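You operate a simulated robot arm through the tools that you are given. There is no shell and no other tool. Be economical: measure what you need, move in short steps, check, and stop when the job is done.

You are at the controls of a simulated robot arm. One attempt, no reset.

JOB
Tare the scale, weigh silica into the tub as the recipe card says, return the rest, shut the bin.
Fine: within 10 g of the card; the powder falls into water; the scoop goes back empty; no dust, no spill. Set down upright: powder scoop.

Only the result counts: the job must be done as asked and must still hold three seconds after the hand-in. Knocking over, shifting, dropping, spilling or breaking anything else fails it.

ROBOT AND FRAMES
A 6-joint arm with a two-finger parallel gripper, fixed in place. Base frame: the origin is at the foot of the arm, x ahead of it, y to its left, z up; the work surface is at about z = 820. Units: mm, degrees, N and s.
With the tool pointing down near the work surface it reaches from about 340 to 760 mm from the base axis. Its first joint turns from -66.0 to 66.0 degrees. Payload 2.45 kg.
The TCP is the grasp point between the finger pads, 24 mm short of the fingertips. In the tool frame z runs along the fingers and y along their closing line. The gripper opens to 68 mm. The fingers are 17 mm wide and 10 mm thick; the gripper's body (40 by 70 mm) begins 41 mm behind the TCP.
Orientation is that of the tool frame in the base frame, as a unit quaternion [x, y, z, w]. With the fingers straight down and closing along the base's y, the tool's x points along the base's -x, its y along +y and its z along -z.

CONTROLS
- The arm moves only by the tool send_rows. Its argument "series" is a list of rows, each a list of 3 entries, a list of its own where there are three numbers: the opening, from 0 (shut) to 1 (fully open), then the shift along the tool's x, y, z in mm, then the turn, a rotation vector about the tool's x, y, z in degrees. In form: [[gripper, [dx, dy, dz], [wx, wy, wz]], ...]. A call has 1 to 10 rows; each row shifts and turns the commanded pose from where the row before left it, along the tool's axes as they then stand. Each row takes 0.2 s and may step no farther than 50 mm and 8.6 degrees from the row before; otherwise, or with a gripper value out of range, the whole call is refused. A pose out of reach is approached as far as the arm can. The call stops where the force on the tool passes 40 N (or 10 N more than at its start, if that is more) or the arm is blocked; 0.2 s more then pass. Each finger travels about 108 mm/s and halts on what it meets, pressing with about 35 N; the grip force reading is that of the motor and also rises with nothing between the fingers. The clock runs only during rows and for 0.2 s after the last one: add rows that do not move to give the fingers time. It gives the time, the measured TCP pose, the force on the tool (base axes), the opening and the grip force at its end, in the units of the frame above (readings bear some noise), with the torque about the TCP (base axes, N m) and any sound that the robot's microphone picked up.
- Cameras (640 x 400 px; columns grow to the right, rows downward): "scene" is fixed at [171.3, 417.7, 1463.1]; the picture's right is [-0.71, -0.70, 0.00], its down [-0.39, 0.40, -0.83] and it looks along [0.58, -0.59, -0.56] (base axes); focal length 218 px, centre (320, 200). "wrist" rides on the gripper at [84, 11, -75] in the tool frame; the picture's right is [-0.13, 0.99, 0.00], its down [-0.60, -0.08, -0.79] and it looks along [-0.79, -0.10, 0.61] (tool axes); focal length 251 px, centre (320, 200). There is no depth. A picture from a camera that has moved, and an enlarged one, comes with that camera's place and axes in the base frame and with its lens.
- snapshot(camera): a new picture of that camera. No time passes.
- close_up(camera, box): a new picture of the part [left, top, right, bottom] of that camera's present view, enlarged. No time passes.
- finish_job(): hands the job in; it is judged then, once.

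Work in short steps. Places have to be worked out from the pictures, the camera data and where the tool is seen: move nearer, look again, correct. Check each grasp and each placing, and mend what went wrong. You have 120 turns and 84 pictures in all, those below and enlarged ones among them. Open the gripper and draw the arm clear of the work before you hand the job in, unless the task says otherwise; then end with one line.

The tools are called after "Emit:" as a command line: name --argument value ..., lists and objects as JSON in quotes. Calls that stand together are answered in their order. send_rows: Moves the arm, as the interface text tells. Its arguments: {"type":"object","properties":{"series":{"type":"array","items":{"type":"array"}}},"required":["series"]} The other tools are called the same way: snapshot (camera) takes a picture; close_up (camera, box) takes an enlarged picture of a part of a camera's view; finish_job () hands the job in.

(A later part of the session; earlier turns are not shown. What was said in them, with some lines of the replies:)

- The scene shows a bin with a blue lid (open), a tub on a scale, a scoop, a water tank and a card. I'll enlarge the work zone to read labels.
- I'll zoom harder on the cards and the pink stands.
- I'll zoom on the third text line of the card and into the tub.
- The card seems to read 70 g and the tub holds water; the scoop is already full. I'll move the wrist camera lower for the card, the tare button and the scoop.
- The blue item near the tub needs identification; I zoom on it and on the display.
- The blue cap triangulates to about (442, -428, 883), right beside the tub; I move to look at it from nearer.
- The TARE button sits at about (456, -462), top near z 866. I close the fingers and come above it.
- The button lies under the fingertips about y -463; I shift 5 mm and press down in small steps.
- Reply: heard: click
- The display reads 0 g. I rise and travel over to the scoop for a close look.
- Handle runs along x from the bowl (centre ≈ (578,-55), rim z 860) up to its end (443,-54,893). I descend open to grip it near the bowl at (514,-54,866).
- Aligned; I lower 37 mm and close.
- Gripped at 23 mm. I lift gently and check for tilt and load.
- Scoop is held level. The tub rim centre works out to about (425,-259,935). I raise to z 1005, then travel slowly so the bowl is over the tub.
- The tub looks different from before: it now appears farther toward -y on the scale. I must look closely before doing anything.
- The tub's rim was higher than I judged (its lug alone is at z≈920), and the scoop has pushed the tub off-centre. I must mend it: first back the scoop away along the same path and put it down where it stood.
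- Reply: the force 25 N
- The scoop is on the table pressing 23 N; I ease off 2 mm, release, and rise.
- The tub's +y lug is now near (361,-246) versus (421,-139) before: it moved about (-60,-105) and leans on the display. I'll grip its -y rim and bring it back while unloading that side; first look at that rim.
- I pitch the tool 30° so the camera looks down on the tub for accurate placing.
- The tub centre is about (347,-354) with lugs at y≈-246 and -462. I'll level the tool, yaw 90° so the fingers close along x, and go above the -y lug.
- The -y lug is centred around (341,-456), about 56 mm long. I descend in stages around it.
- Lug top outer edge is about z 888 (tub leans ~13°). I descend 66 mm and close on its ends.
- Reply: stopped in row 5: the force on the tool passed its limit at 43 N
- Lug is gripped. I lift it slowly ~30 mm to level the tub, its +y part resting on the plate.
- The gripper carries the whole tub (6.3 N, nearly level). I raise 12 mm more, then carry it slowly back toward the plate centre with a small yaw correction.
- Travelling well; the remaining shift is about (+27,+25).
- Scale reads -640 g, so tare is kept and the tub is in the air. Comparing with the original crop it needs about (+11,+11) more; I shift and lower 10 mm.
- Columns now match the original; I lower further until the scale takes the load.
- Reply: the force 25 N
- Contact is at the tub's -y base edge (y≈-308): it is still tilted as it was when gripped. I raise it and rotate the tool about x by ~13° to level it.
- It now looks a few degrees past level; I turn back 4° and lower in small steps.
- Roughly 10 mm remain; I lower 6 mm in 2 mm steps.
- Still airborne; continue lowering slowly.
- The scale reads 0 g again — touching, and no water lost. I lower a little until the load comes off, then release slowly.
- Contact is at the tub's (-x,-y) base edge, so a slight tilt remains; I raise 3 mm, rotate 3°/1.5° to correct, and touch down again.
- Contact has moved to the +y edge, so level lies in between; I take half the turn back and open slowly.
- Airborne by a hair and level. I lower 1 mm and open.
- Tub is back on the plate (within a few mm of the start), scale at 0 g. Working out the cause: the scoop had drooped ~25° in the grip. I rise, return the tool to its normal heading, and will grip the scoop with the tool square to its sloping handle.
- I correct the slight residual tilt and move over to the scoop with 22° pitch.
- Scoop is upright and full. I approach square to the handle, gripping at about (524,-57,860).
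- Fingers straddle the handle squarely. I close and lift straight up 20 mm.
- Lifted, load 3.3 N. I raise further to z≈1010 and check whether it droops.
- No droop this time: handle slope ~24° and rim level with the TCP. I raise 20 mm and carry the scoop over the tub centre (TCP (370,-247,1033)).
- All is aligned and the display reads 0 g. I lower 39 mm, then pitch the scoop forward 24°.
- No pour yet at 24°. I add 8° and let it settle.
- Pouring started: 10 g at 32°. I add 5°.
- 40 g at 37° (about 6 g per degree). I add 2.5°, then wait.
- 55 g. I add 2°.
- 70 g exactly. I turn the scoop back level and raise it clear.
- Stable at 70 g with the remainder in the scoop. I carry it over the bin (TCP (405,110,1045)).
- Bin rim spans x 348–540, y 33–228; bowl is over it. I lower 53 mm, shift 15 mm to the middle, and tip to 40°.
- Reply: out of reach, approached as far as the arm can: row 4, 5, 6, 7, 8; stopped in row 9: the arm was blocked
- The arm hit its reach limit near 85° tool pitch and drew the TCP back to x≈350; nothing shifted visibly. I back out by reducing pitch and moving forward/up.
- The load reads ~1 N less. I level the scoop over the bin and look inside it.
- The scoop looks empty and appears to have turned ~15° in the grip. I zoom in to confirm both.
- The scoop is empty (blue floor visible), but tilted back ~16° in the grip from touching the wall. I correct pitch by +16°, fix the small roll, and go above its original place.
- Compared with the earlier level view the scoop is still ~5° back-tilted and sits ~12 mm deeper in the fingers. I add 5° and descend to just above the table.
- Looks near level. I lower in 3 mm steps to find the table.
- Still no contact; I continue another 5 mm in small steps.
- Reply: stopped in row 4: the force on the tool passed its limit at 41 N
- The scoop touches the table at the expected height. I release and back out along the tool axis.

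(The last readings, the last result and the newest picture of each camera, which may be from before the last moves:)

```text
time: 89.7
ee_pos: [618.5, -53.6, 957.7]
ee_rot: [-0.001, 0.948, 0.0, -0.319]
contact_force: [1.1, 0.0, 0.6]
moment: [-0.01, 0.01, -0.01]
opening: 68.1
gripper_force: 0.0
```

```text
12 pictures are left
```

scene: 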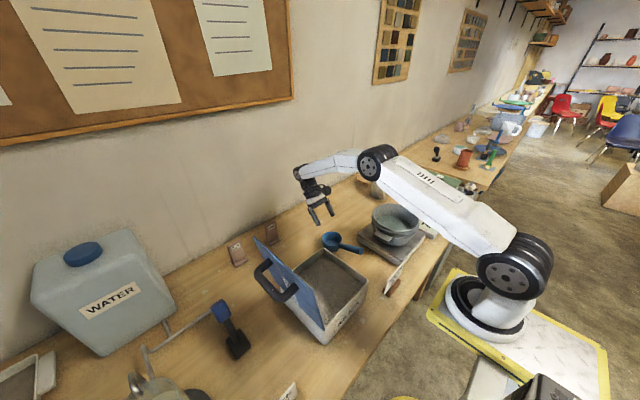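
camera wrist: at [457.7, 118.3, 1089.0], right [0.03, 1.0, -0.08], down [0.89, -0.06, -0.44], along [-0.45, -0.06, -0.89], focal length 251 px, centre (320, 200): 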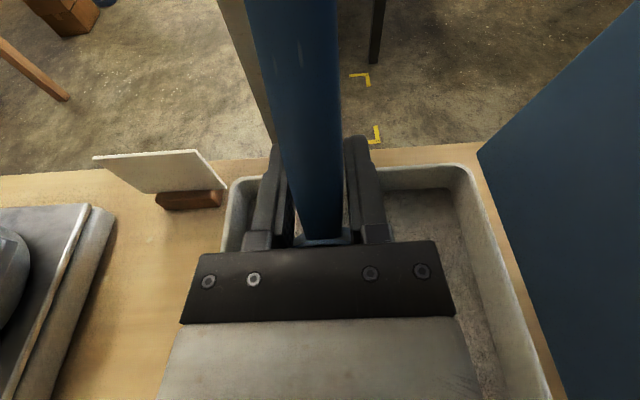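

The scoop stands upright at its place. Next the lid: I level the tool, rise to z≈1200 and head for the lid's free edge near (445, 269, 1129).

Emit:
send_rows --series '[[1, [0, 0, 0], [0, -7.44, 0]], [1, [0, 0, 0], [0, -7.44, 0]], [1, [0, 0, 0], [0, -7.44, 0]], [1, [0, 0, 0], [0, -7.44, 0]], [1, [0, 0, 0], [0, -7.44, 0]], [1, [0, 0, -48], [0, 0, 0]], [1, [0, 0, -48], [0, 0, 0]], [1, [0, 0, -48], [0, 0, 0]], [1, [0, 0, -48], [0, 0, 0]], [1, [0, 0, -48], [0, 0, 0]]]'

Emit:
send_rows --series '[[1, [28, 40, 0], [0, 0, 0]], [1, [28, 40, 0], [0, 0, 0]], [1, [28, 40, 0], [0, 0, 0]], [1, [28, 40, 0], [0, 0, 0]], [1, [28, 40, 0], [0, 0, 0]], [1, [28, 40, 0], [0, 0, 0]], [1, [0, 40, 0], [0, 0, 0]], [1, [0, 40, 0], [0, 0, 0]], [1, [0, 0, 0], [0, 0, 0]]]'

Emit:
snapshot --camera "wrist"

Emit:
close_up --camera "scene" --box '[200, 160, 400, 300]'

```text
time: 91.8
ee_pos: [616.8, -57.7, 1198.7]
ee_rot: [0.0, 1.0, 0.0, -0.002]
contact_force: [0.2, -0.1, 0.2]
moment: [0.02, 0.01, 0.0]
opening: 67.9
gripper_force: 0.2
```

```text
time: 93.8
ee_pos: [447.3, 261.3, 1198.6]
ee_rot: [-0.001, 1.0, 0.0, 0.0]
contact_force: [0.2, 0.2, 0.0]
moment: [-0.03, -0.01, 0.0]
opening: 68.2
gripper_force: 0.2
```

```text
11 pictures are left
camera wrist: at [364.3, 270.9, 1273.4], right [0.13, 0.99, 0.0], down [0.61, -0.08, 0.79], along [0.79, -0.1, -0.61], focal length 251 px, centre (320, 200)
```

wrist: 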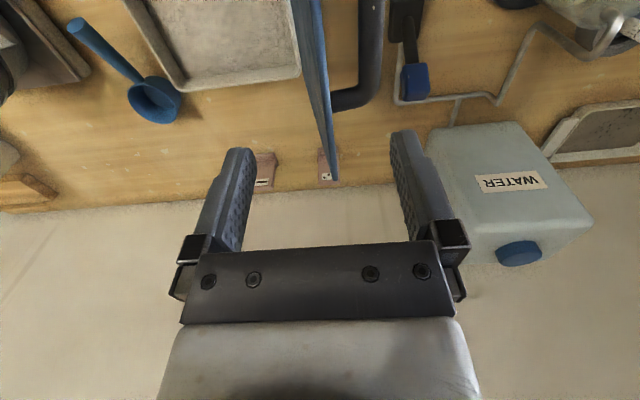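

```text
2.86 times, centred on (300, 230) of scene
camera zoom: at [171.3, 417.7, 1463.1], right [-0.71, -0.7, 0.0], down [-0.39, 0.4, -0.83], along [0.58, -0.59, -0.56], focal length 623 px, centre (377, 114)
```

zoom: 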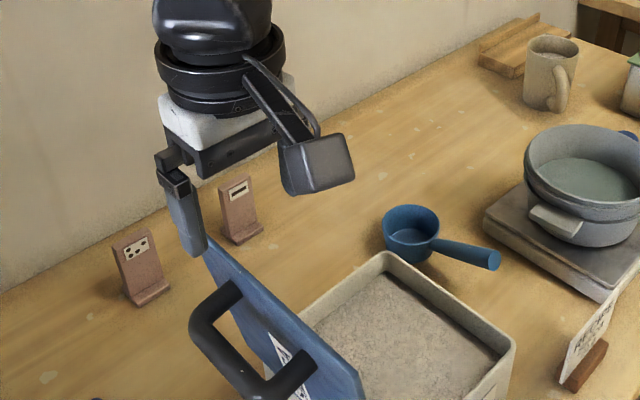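

The scoop is empty and upright. The lid's free edge is at about y 262, z 1118, between the fingers. I align 9° with the lid and lower so the fingers loosely cage its edge.

Emit:
send_rows --series '[[0.6, [0, 7, 0], [4.5, 0, 0]], [0.6, [0, 6, 0], [4.5, 0, 0]], [0.6, [0, 0, 0], [0, 0, 0]], [0.6, [0, 0, 25], [0, 0, 0]], [0.6, [0, 0, 28], [0, 0, 0]], [0.6, [0, 0, 24], [0, 0, 0]], [0.6, [0, 0, 0], [0, 0, 0]]]'

Emit:
snapshot --camera "wrist"

```text
time: 95.5
ee_pos: [448.1, 260.6, 1120.3]
ee_rot: [-0.001, 0.997, -0.079, -0.001]
contact_force: [-1.3, 0.4, 0.1]
moment: [-0.01, -0.04, 0.0]
opening: 40.9
gripper_force: 0.1
```

```text
9 pictures are left
camera wrist: at [364.1, 282.1, 1192.0], right [0.13, 0.98, -0.15], down [0.61, 0.05, 0.79], along [0.79, -0.19, -0.59], focal length 251 px, centre (320, 200)
```

wrist: 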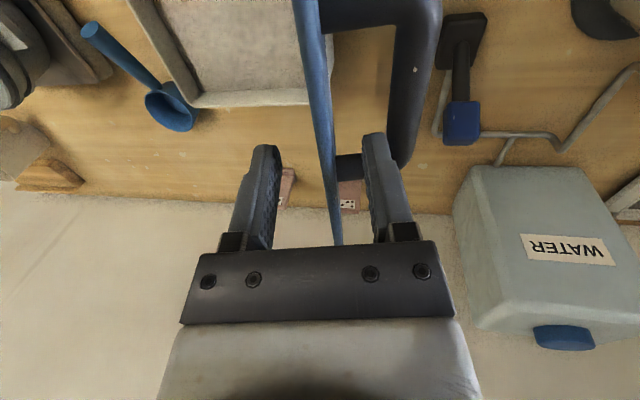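

Lid is caged. I swing it along the arc about its hinge, 6° per row.

Emit:
send_rows --series '[[0.6, [0, -22.6, 1.2], [-6, 0, 0]], [0.6, [0, -22.6, 1.2], [-6, 0, 0]], [0.6, [0, -22.6, 1.2], [-6, 0, 0]], [0.6, [0, -22.6, 1.2], [-6, 0, 0]], [0.6, [0, -22.6, 1.2], [-6, 0, 0]], [0.6, [0, -22.6, 1.2], [-6, 0, 0]]]'

Emit:
snapshot --camera "scene"

```text
time: 96.8
ee_pos: [447.3, 132.8, 1099.9]
ee_rot: [0.0, 0.972, 0.234, -0.001]
contact_force: [0.1, 0.8, 0.0]
moment: [0.0, -0.01, -0.02]
opening: 40.9
gripper_force: 0.3
```

```text
8 pictures are left
```

scene: 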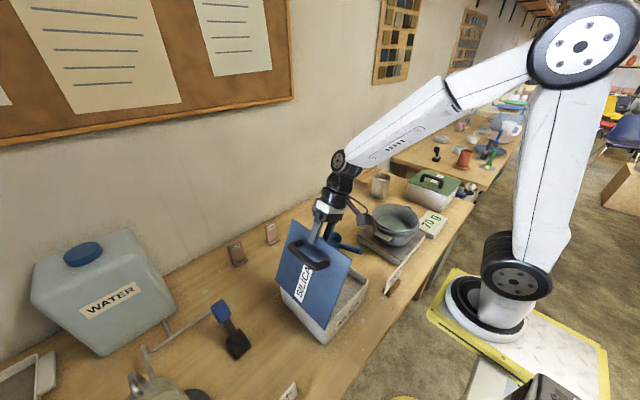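

The lid follows smoothly (~27° past vertical). I continue the arc.

Emit:
send_rows --series '[[0.6, [0, -22.6, 1.2], [-6, 0, 0]], [0.6, [0, -22.6, 1.2], [-6, 0, 0]], [0.6, [0, -22.6, 1.2], [-6, 0, 0]], [0.6, [0, -22.6, 1.2], [-6, 0, 0]], [0.6, [0, -22.6, 1.2], [-6, 0, 0]], [0.6, [0, 0, 0], [0, 0, 0]]]'

Emit:
close_up --camera "scene" --box '[230, 180, 430, 350]'

```text
time: 98.2
ee_pos: [448.7, 47.3, 1024.1]
ee_rot: [0.0, 0.878, 0.478, -0.001]
contact_force: [-0.1, -0.1, 0.3]
moment: [0.01, 0.02, 0.03]
opening: 40.8
gripper_force: 0.1
```

```text
2.35 times, centred on (330, 265) of scene
camera zoom: at [171.3, 417.7, 1463.1], right [-0.71, -0.7, 0.0], down [-0.39, 0.4, -0.83], along [0.58, -0.59, -0.56], focal length 513 px, centre (296, 47)
```

zoom: 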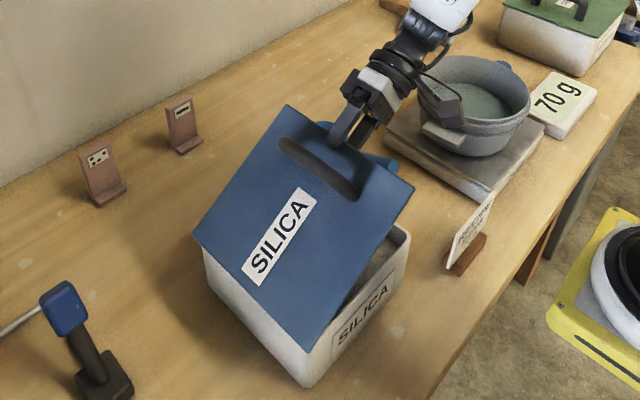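

Supported and under control at ~57°. To keep clear of the scoop handle I slide 40 mm toward the robot along the lid edge, then continue to ~75°.

Emit:
send_rows --series '[[0.6, [20, 0, 0], [0, 0, 0]], [0.6, [20, 0, 0], [0, 0, 0]], [0.5, [0, -22.6, 1.2], [-6, 0, 0]], [0.4, [0, -22.6, 1.2], [-6, 0, 0]], [0.35, [0, -22.6, 1.2], [-6, 0, 0]], [0.35, [0, 0, 0], [0, 0, 0]]]'

Emit:
close_up --camera "scene" --box '[230, 180, 430, 350]'

```text
time: 99.7
ee_pos: [409.7, 19.4, 962.7]
ee_rot: [-0.001, 0.792, 0.61, -0.001]
contact_force: [0.0, 1.2, -0.8]
moment: [-0.01, 0.01, 0.0]
opening: 23.8
gripper_force: 0.0
```

```text
2.35 times, centred on (330, 265) of scene
camera zoom: at [171.3, 417.7, 1463.1], right [-0.71, -0.7, 0.0], down [-0.39, 0.4, -0.83], along [0.58, -0.59, -0.56], focal length 513 px, centre (296, 47)
```

zoom: 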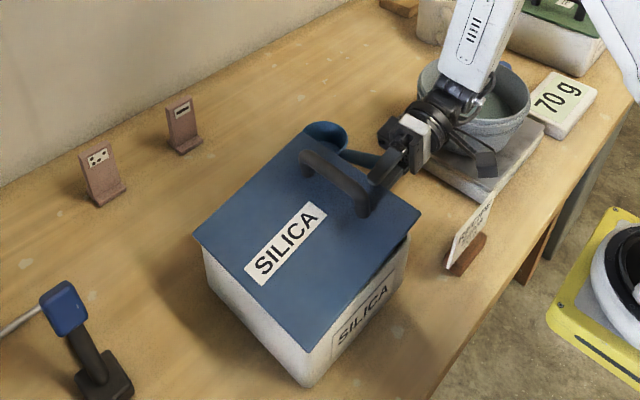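

Nearly closed, ~75°. I withdraw slightly, open the fingers so the lower finger eases the lid down, then slide out while tilting the wrist up away from the tub.

Emit:
send_rows --series '[[0.35, [0, 0, -8], [0, 0, 0]], [0.5, [0, 0, 0], [0, 0, 0]], [0.65, [0, 0, 0], [0, 0, 0]], [0.8, [0, 0, 0], [0, 0, 0]], [1, [0, 0, 0], [0, 0, 0]], [1, [0, -4, 0], [0, 0, 0]], [1, [0, 0, 0], [0, 0, 0]]]'

Emit:
close_up --camera "scene" --box '[270, 180, 430, 330]'

```text
time: 101.2
ee_pos: [410.5, 11.8, 961.2]
ee_rot: [0.0, 0.793, 0.609, -0.001]
contact_force: [-0.6, -0.1, 0.9]
moment: [0.01, 0.0, 0.0]
opening: 68.3
gripper_force: 0.1
```

```text
2.67 times, centred on (350, 255) of scene
camera zoom: at [171.3, 417.7, 1463.1], right [-0.71, -0.7, 0.0], down [-0.39, 0.4, -0.83], along [0.58, -0.59, -0.56], focal length 582 px, centre (240, 53)
```

zoom: 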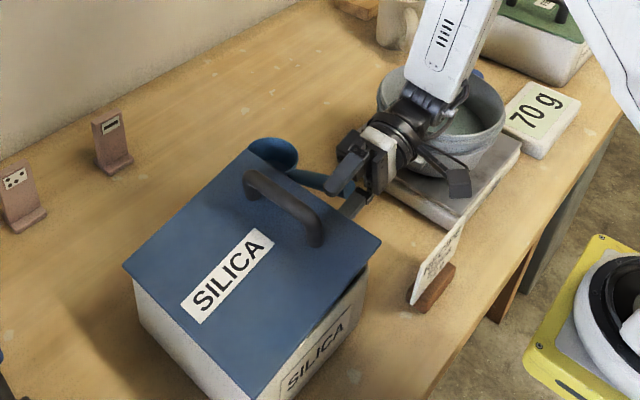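

The lower finger holds the lid just a few degrees open. I slide out from under it.

Emit:
send_rows --series '[[1, [0, 0, -6], [0, 0, 0]], [1, [0, 0, -6], [2, 0, 0]], [1, [0, 0, -8], [3, 0, 0]], [1, [0, 8, -8], [4, 0, 0]], [1, [0, 15, -5], [6, 0, 0]], [1, [0, 25, -5], [8, 0, 0]], [1, [0, 30, 0], [8, 0, 0]], [1, [0, 30, 0], [8, 0, 0]], [1, [0, 30, -10], [8, 0, 0]], [1, [0, 20, -20], [8, 0, 0]]]'

Emit:
close_up --camera "scene" --box '[250, 170, 450, 340]'

```text
time: 103.5
ee_pos: [407.4, 64.7, 1112.4]
ee_rot: [-0.002, 0.985, 0.172, -0.001]
contact_force: [-0.4, -0.2, -0.3]
moment: [0.0, -0.03, 0.03]
opening: 68.1
gripper_force: 0.1
```

```text
2.35 times, centred on (350, 255) of scene
camera zoom: at [171.3, 417.7, 1463.1], right [-0.71, -0.7, 0.0], down [-0.39, 0.4, -0.83], along [0.58, -0.59, -0.56], focal length 513 px, centre (249, 71)
```

zoom: 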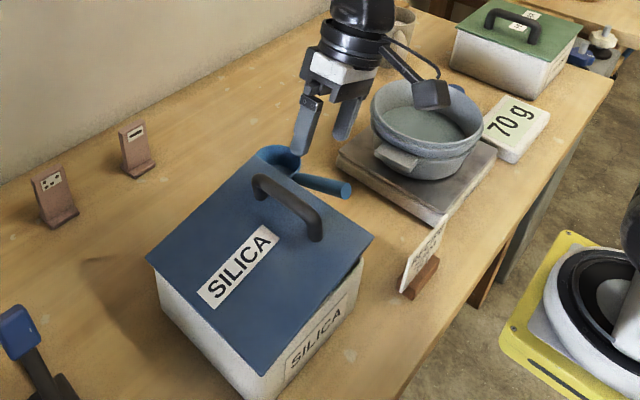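

The lid looks shut; I zoom on its free edge to make sure it is fully down.

Emit:
close_up --camera "scene" --box '[330, 245, 420, 305]'

```text
6.67 times, centred on (375, 275) of scene
camera zoom: at [171.3, 417.7, 1463.1], right [-0.71, -0.7, 0.0], down [-0.39, 0.4, -0.83], along [0.58, -0.59, -0.56], focal length 1454 px, centre (-47, -300)
```

zoom: 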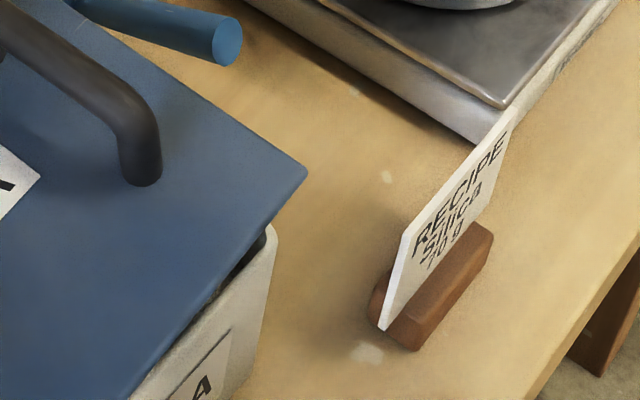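

A gap remains at the free edge, so the hinge holds the lid slightly open. I'll close the fingers, set the tool vertical and press the lid down gently near its free edge at (371,42).

Emit:
send_rows --series '[[0.5, [0, 0, 0], [6.6, 0, 0]], [0, [0, 0, 0], [6.6, 0, 0]], [0, [0, 0, 0], [6.6, 0, 0]], [0, [18, -11, 20], [0, 0, 0]], [0, [18, -11, 30], [0, 0, 0]], [0, [0, 0, 40], [0, 0, 0]], [0, [0, 0, 25], [0, 0, 0]], [0, [0, 0, 10], [0, 0, 0]], [0, [0, 0, 8], [0, 0, 0]]]'

```text
time: 105.5
ee_pos: [372.8, 42.6, 981.7]
ee_rot: [-0.001, 1.0, 0.001, 0.0]
contact_force: [-0.9, 0.3, -0.2]
moment: [0.03, 0.0, 0.0]
opening: 0.0
gripper_force: 23.2
```

No contact yet with tips at z≈958; I go down in 5 mm steps.

Emit:
send_rows --series '[[0, [0, 0, 5], [0, 0, 0]], [0, [0, 0, 5], [0, 0, 0]], [0, [0, 0, 5], [0, 0, 0]], [0, [0, 0, 5], [0, 0, 0]], [0, [0, 0, 5], [0, 0, 0]], [0, [0, 0, 5], [0, 0, 0]]]'

Emit:
close_up --camera "scene" --box '[300, 230, 400, 310]'

```text
time: 106.8
ee_pos: [373.2, 42.4, 951.9]
ee_rot: [0.0, 1.0, 0.002, 0.0]
contact_force: [0.4, 0.2, -0.4]
moment: [0.0, -0.02, -0.02]
opening: 0.0
gripper_force: 23.0
```

```text
5.00 times, centred on (350, 270) of scene
camera zoom: at [171.3, 417.7, 1463.1], right [-0.71, -0.7, 0.0], down [-0.39, 0.4, -0.83], along [0.58, -0.59, -0.56], focal length 1091 px, centre (170, -150)
```

zoom: 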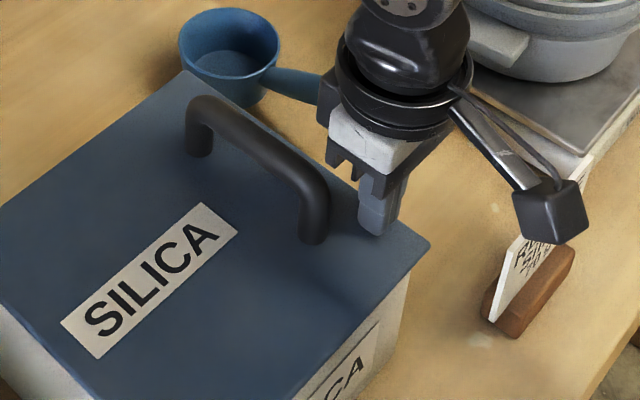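

Tips are near the lid surface; I continue down until a definite contact.

Emit:
send_rows --series '[[0, [0, 0, 4], [0, 0, 0]], [0, [0, 0, 4], [0, 0, 0]], [0, [0, 0, 4], [0, 0, 0]], [0, [0, 0, 3], [0, 0, 0]], [0, [0, 0, 3], [0, 0, 0]], [0, [0, 0, 3], [0, 0, 0]], [0, [0, 0, 3], [0, 0, 0]]]'

```text
time: 107.3
ee_pos: [371.7, 43.0, 950.5]
ee_rot: [-0.001, 1.0, 0.002, -0.001]
contact_force: [-9.6, -3.3, 34.8]
moment: [-0.04, 0.22, 0.05]
opening: 0.0
gripper_force: 23.4
stopped in row 2: the force on the tool passed its limit at 48 N (the readings are from after the stop); the commanded pose is now the measured one
```

Firm contact at tip z≈926 (48 N): the lid is seated. I rise clear and check.

Emit:
send_rows --series '[[0, [0, 0, -20], [0, 0, 0]], [0, [0, 0, -45], [0, 0, 0]], [0.5, [0, 0, -45], [0, 0, 0]], [1, [0, 0, -45], [0, 0, 0]], [1, [0, 0, -45], [0, 0, 0]], [1, [0, 0, -45], [0, 0, 0]], [1, [0, 0, 0], [0, 0, 0]]]'

Emit:
close_up --camera "scene" --box '[310, 235, 410, 315]'

```text
time: 109.0
ee_pos: [371.1, 39.0, 1193.5]
ee_rot: [-0.002, 1.0, 0.002, -0.001]
contact_force: [0.2, 0.0, 0.3]
moment: [0.02, -0.02, 0.01]
opening: 67.9
gripper_force: 0.1
```

```text
5.00 times, centred on (360, 275) of scene
camera zoom: at [171.3, 417.7, 1463.1], right [-0.71, -0.7, 0.0], down [-0.39, 0.4, -0.83], along [0.58, -0.59, -0.56], focal length 1091 px, centre (120, -175)
```

zoom: 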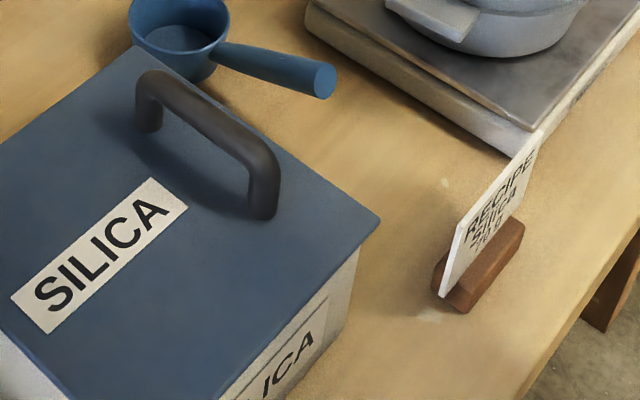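

The gap is gone; the bin is shut. One last overall look.

Emit:
close_up --camera "scene" --box '[300, 160, 470, 280]'

```text
3.33 times, centred on (385, 220) of scene
camera zoom: at [171.3, 417.7, 1463.1], right [-0.71, -0.7, 0.0], down [-0.39, 0.4, -0.83], along [0.58, -0.59, -0.56], focal length 727 px, centre (103, 133)
```

zoom: 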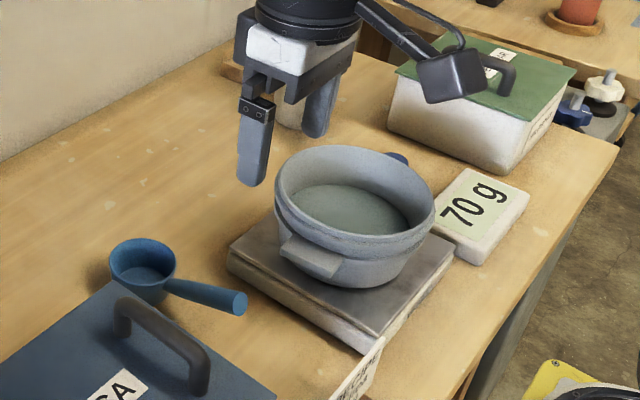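

The scale shows 70 g, the scoop is empty and upright, the bin is shut and the arm is clear with the gripper open. I hand in.

Emit:
finish_job

```text
The job is handed in.
```

The end state is as asked: scale tared, 70 g of silica in the tub's water, the rest back in the bin, the scoop empty and upright, and the lid shut. However, on the first approach I pushed the tub part-way off the scale with the scoop, then set it back within a few mm with no water lost (the scale read 0 g again).
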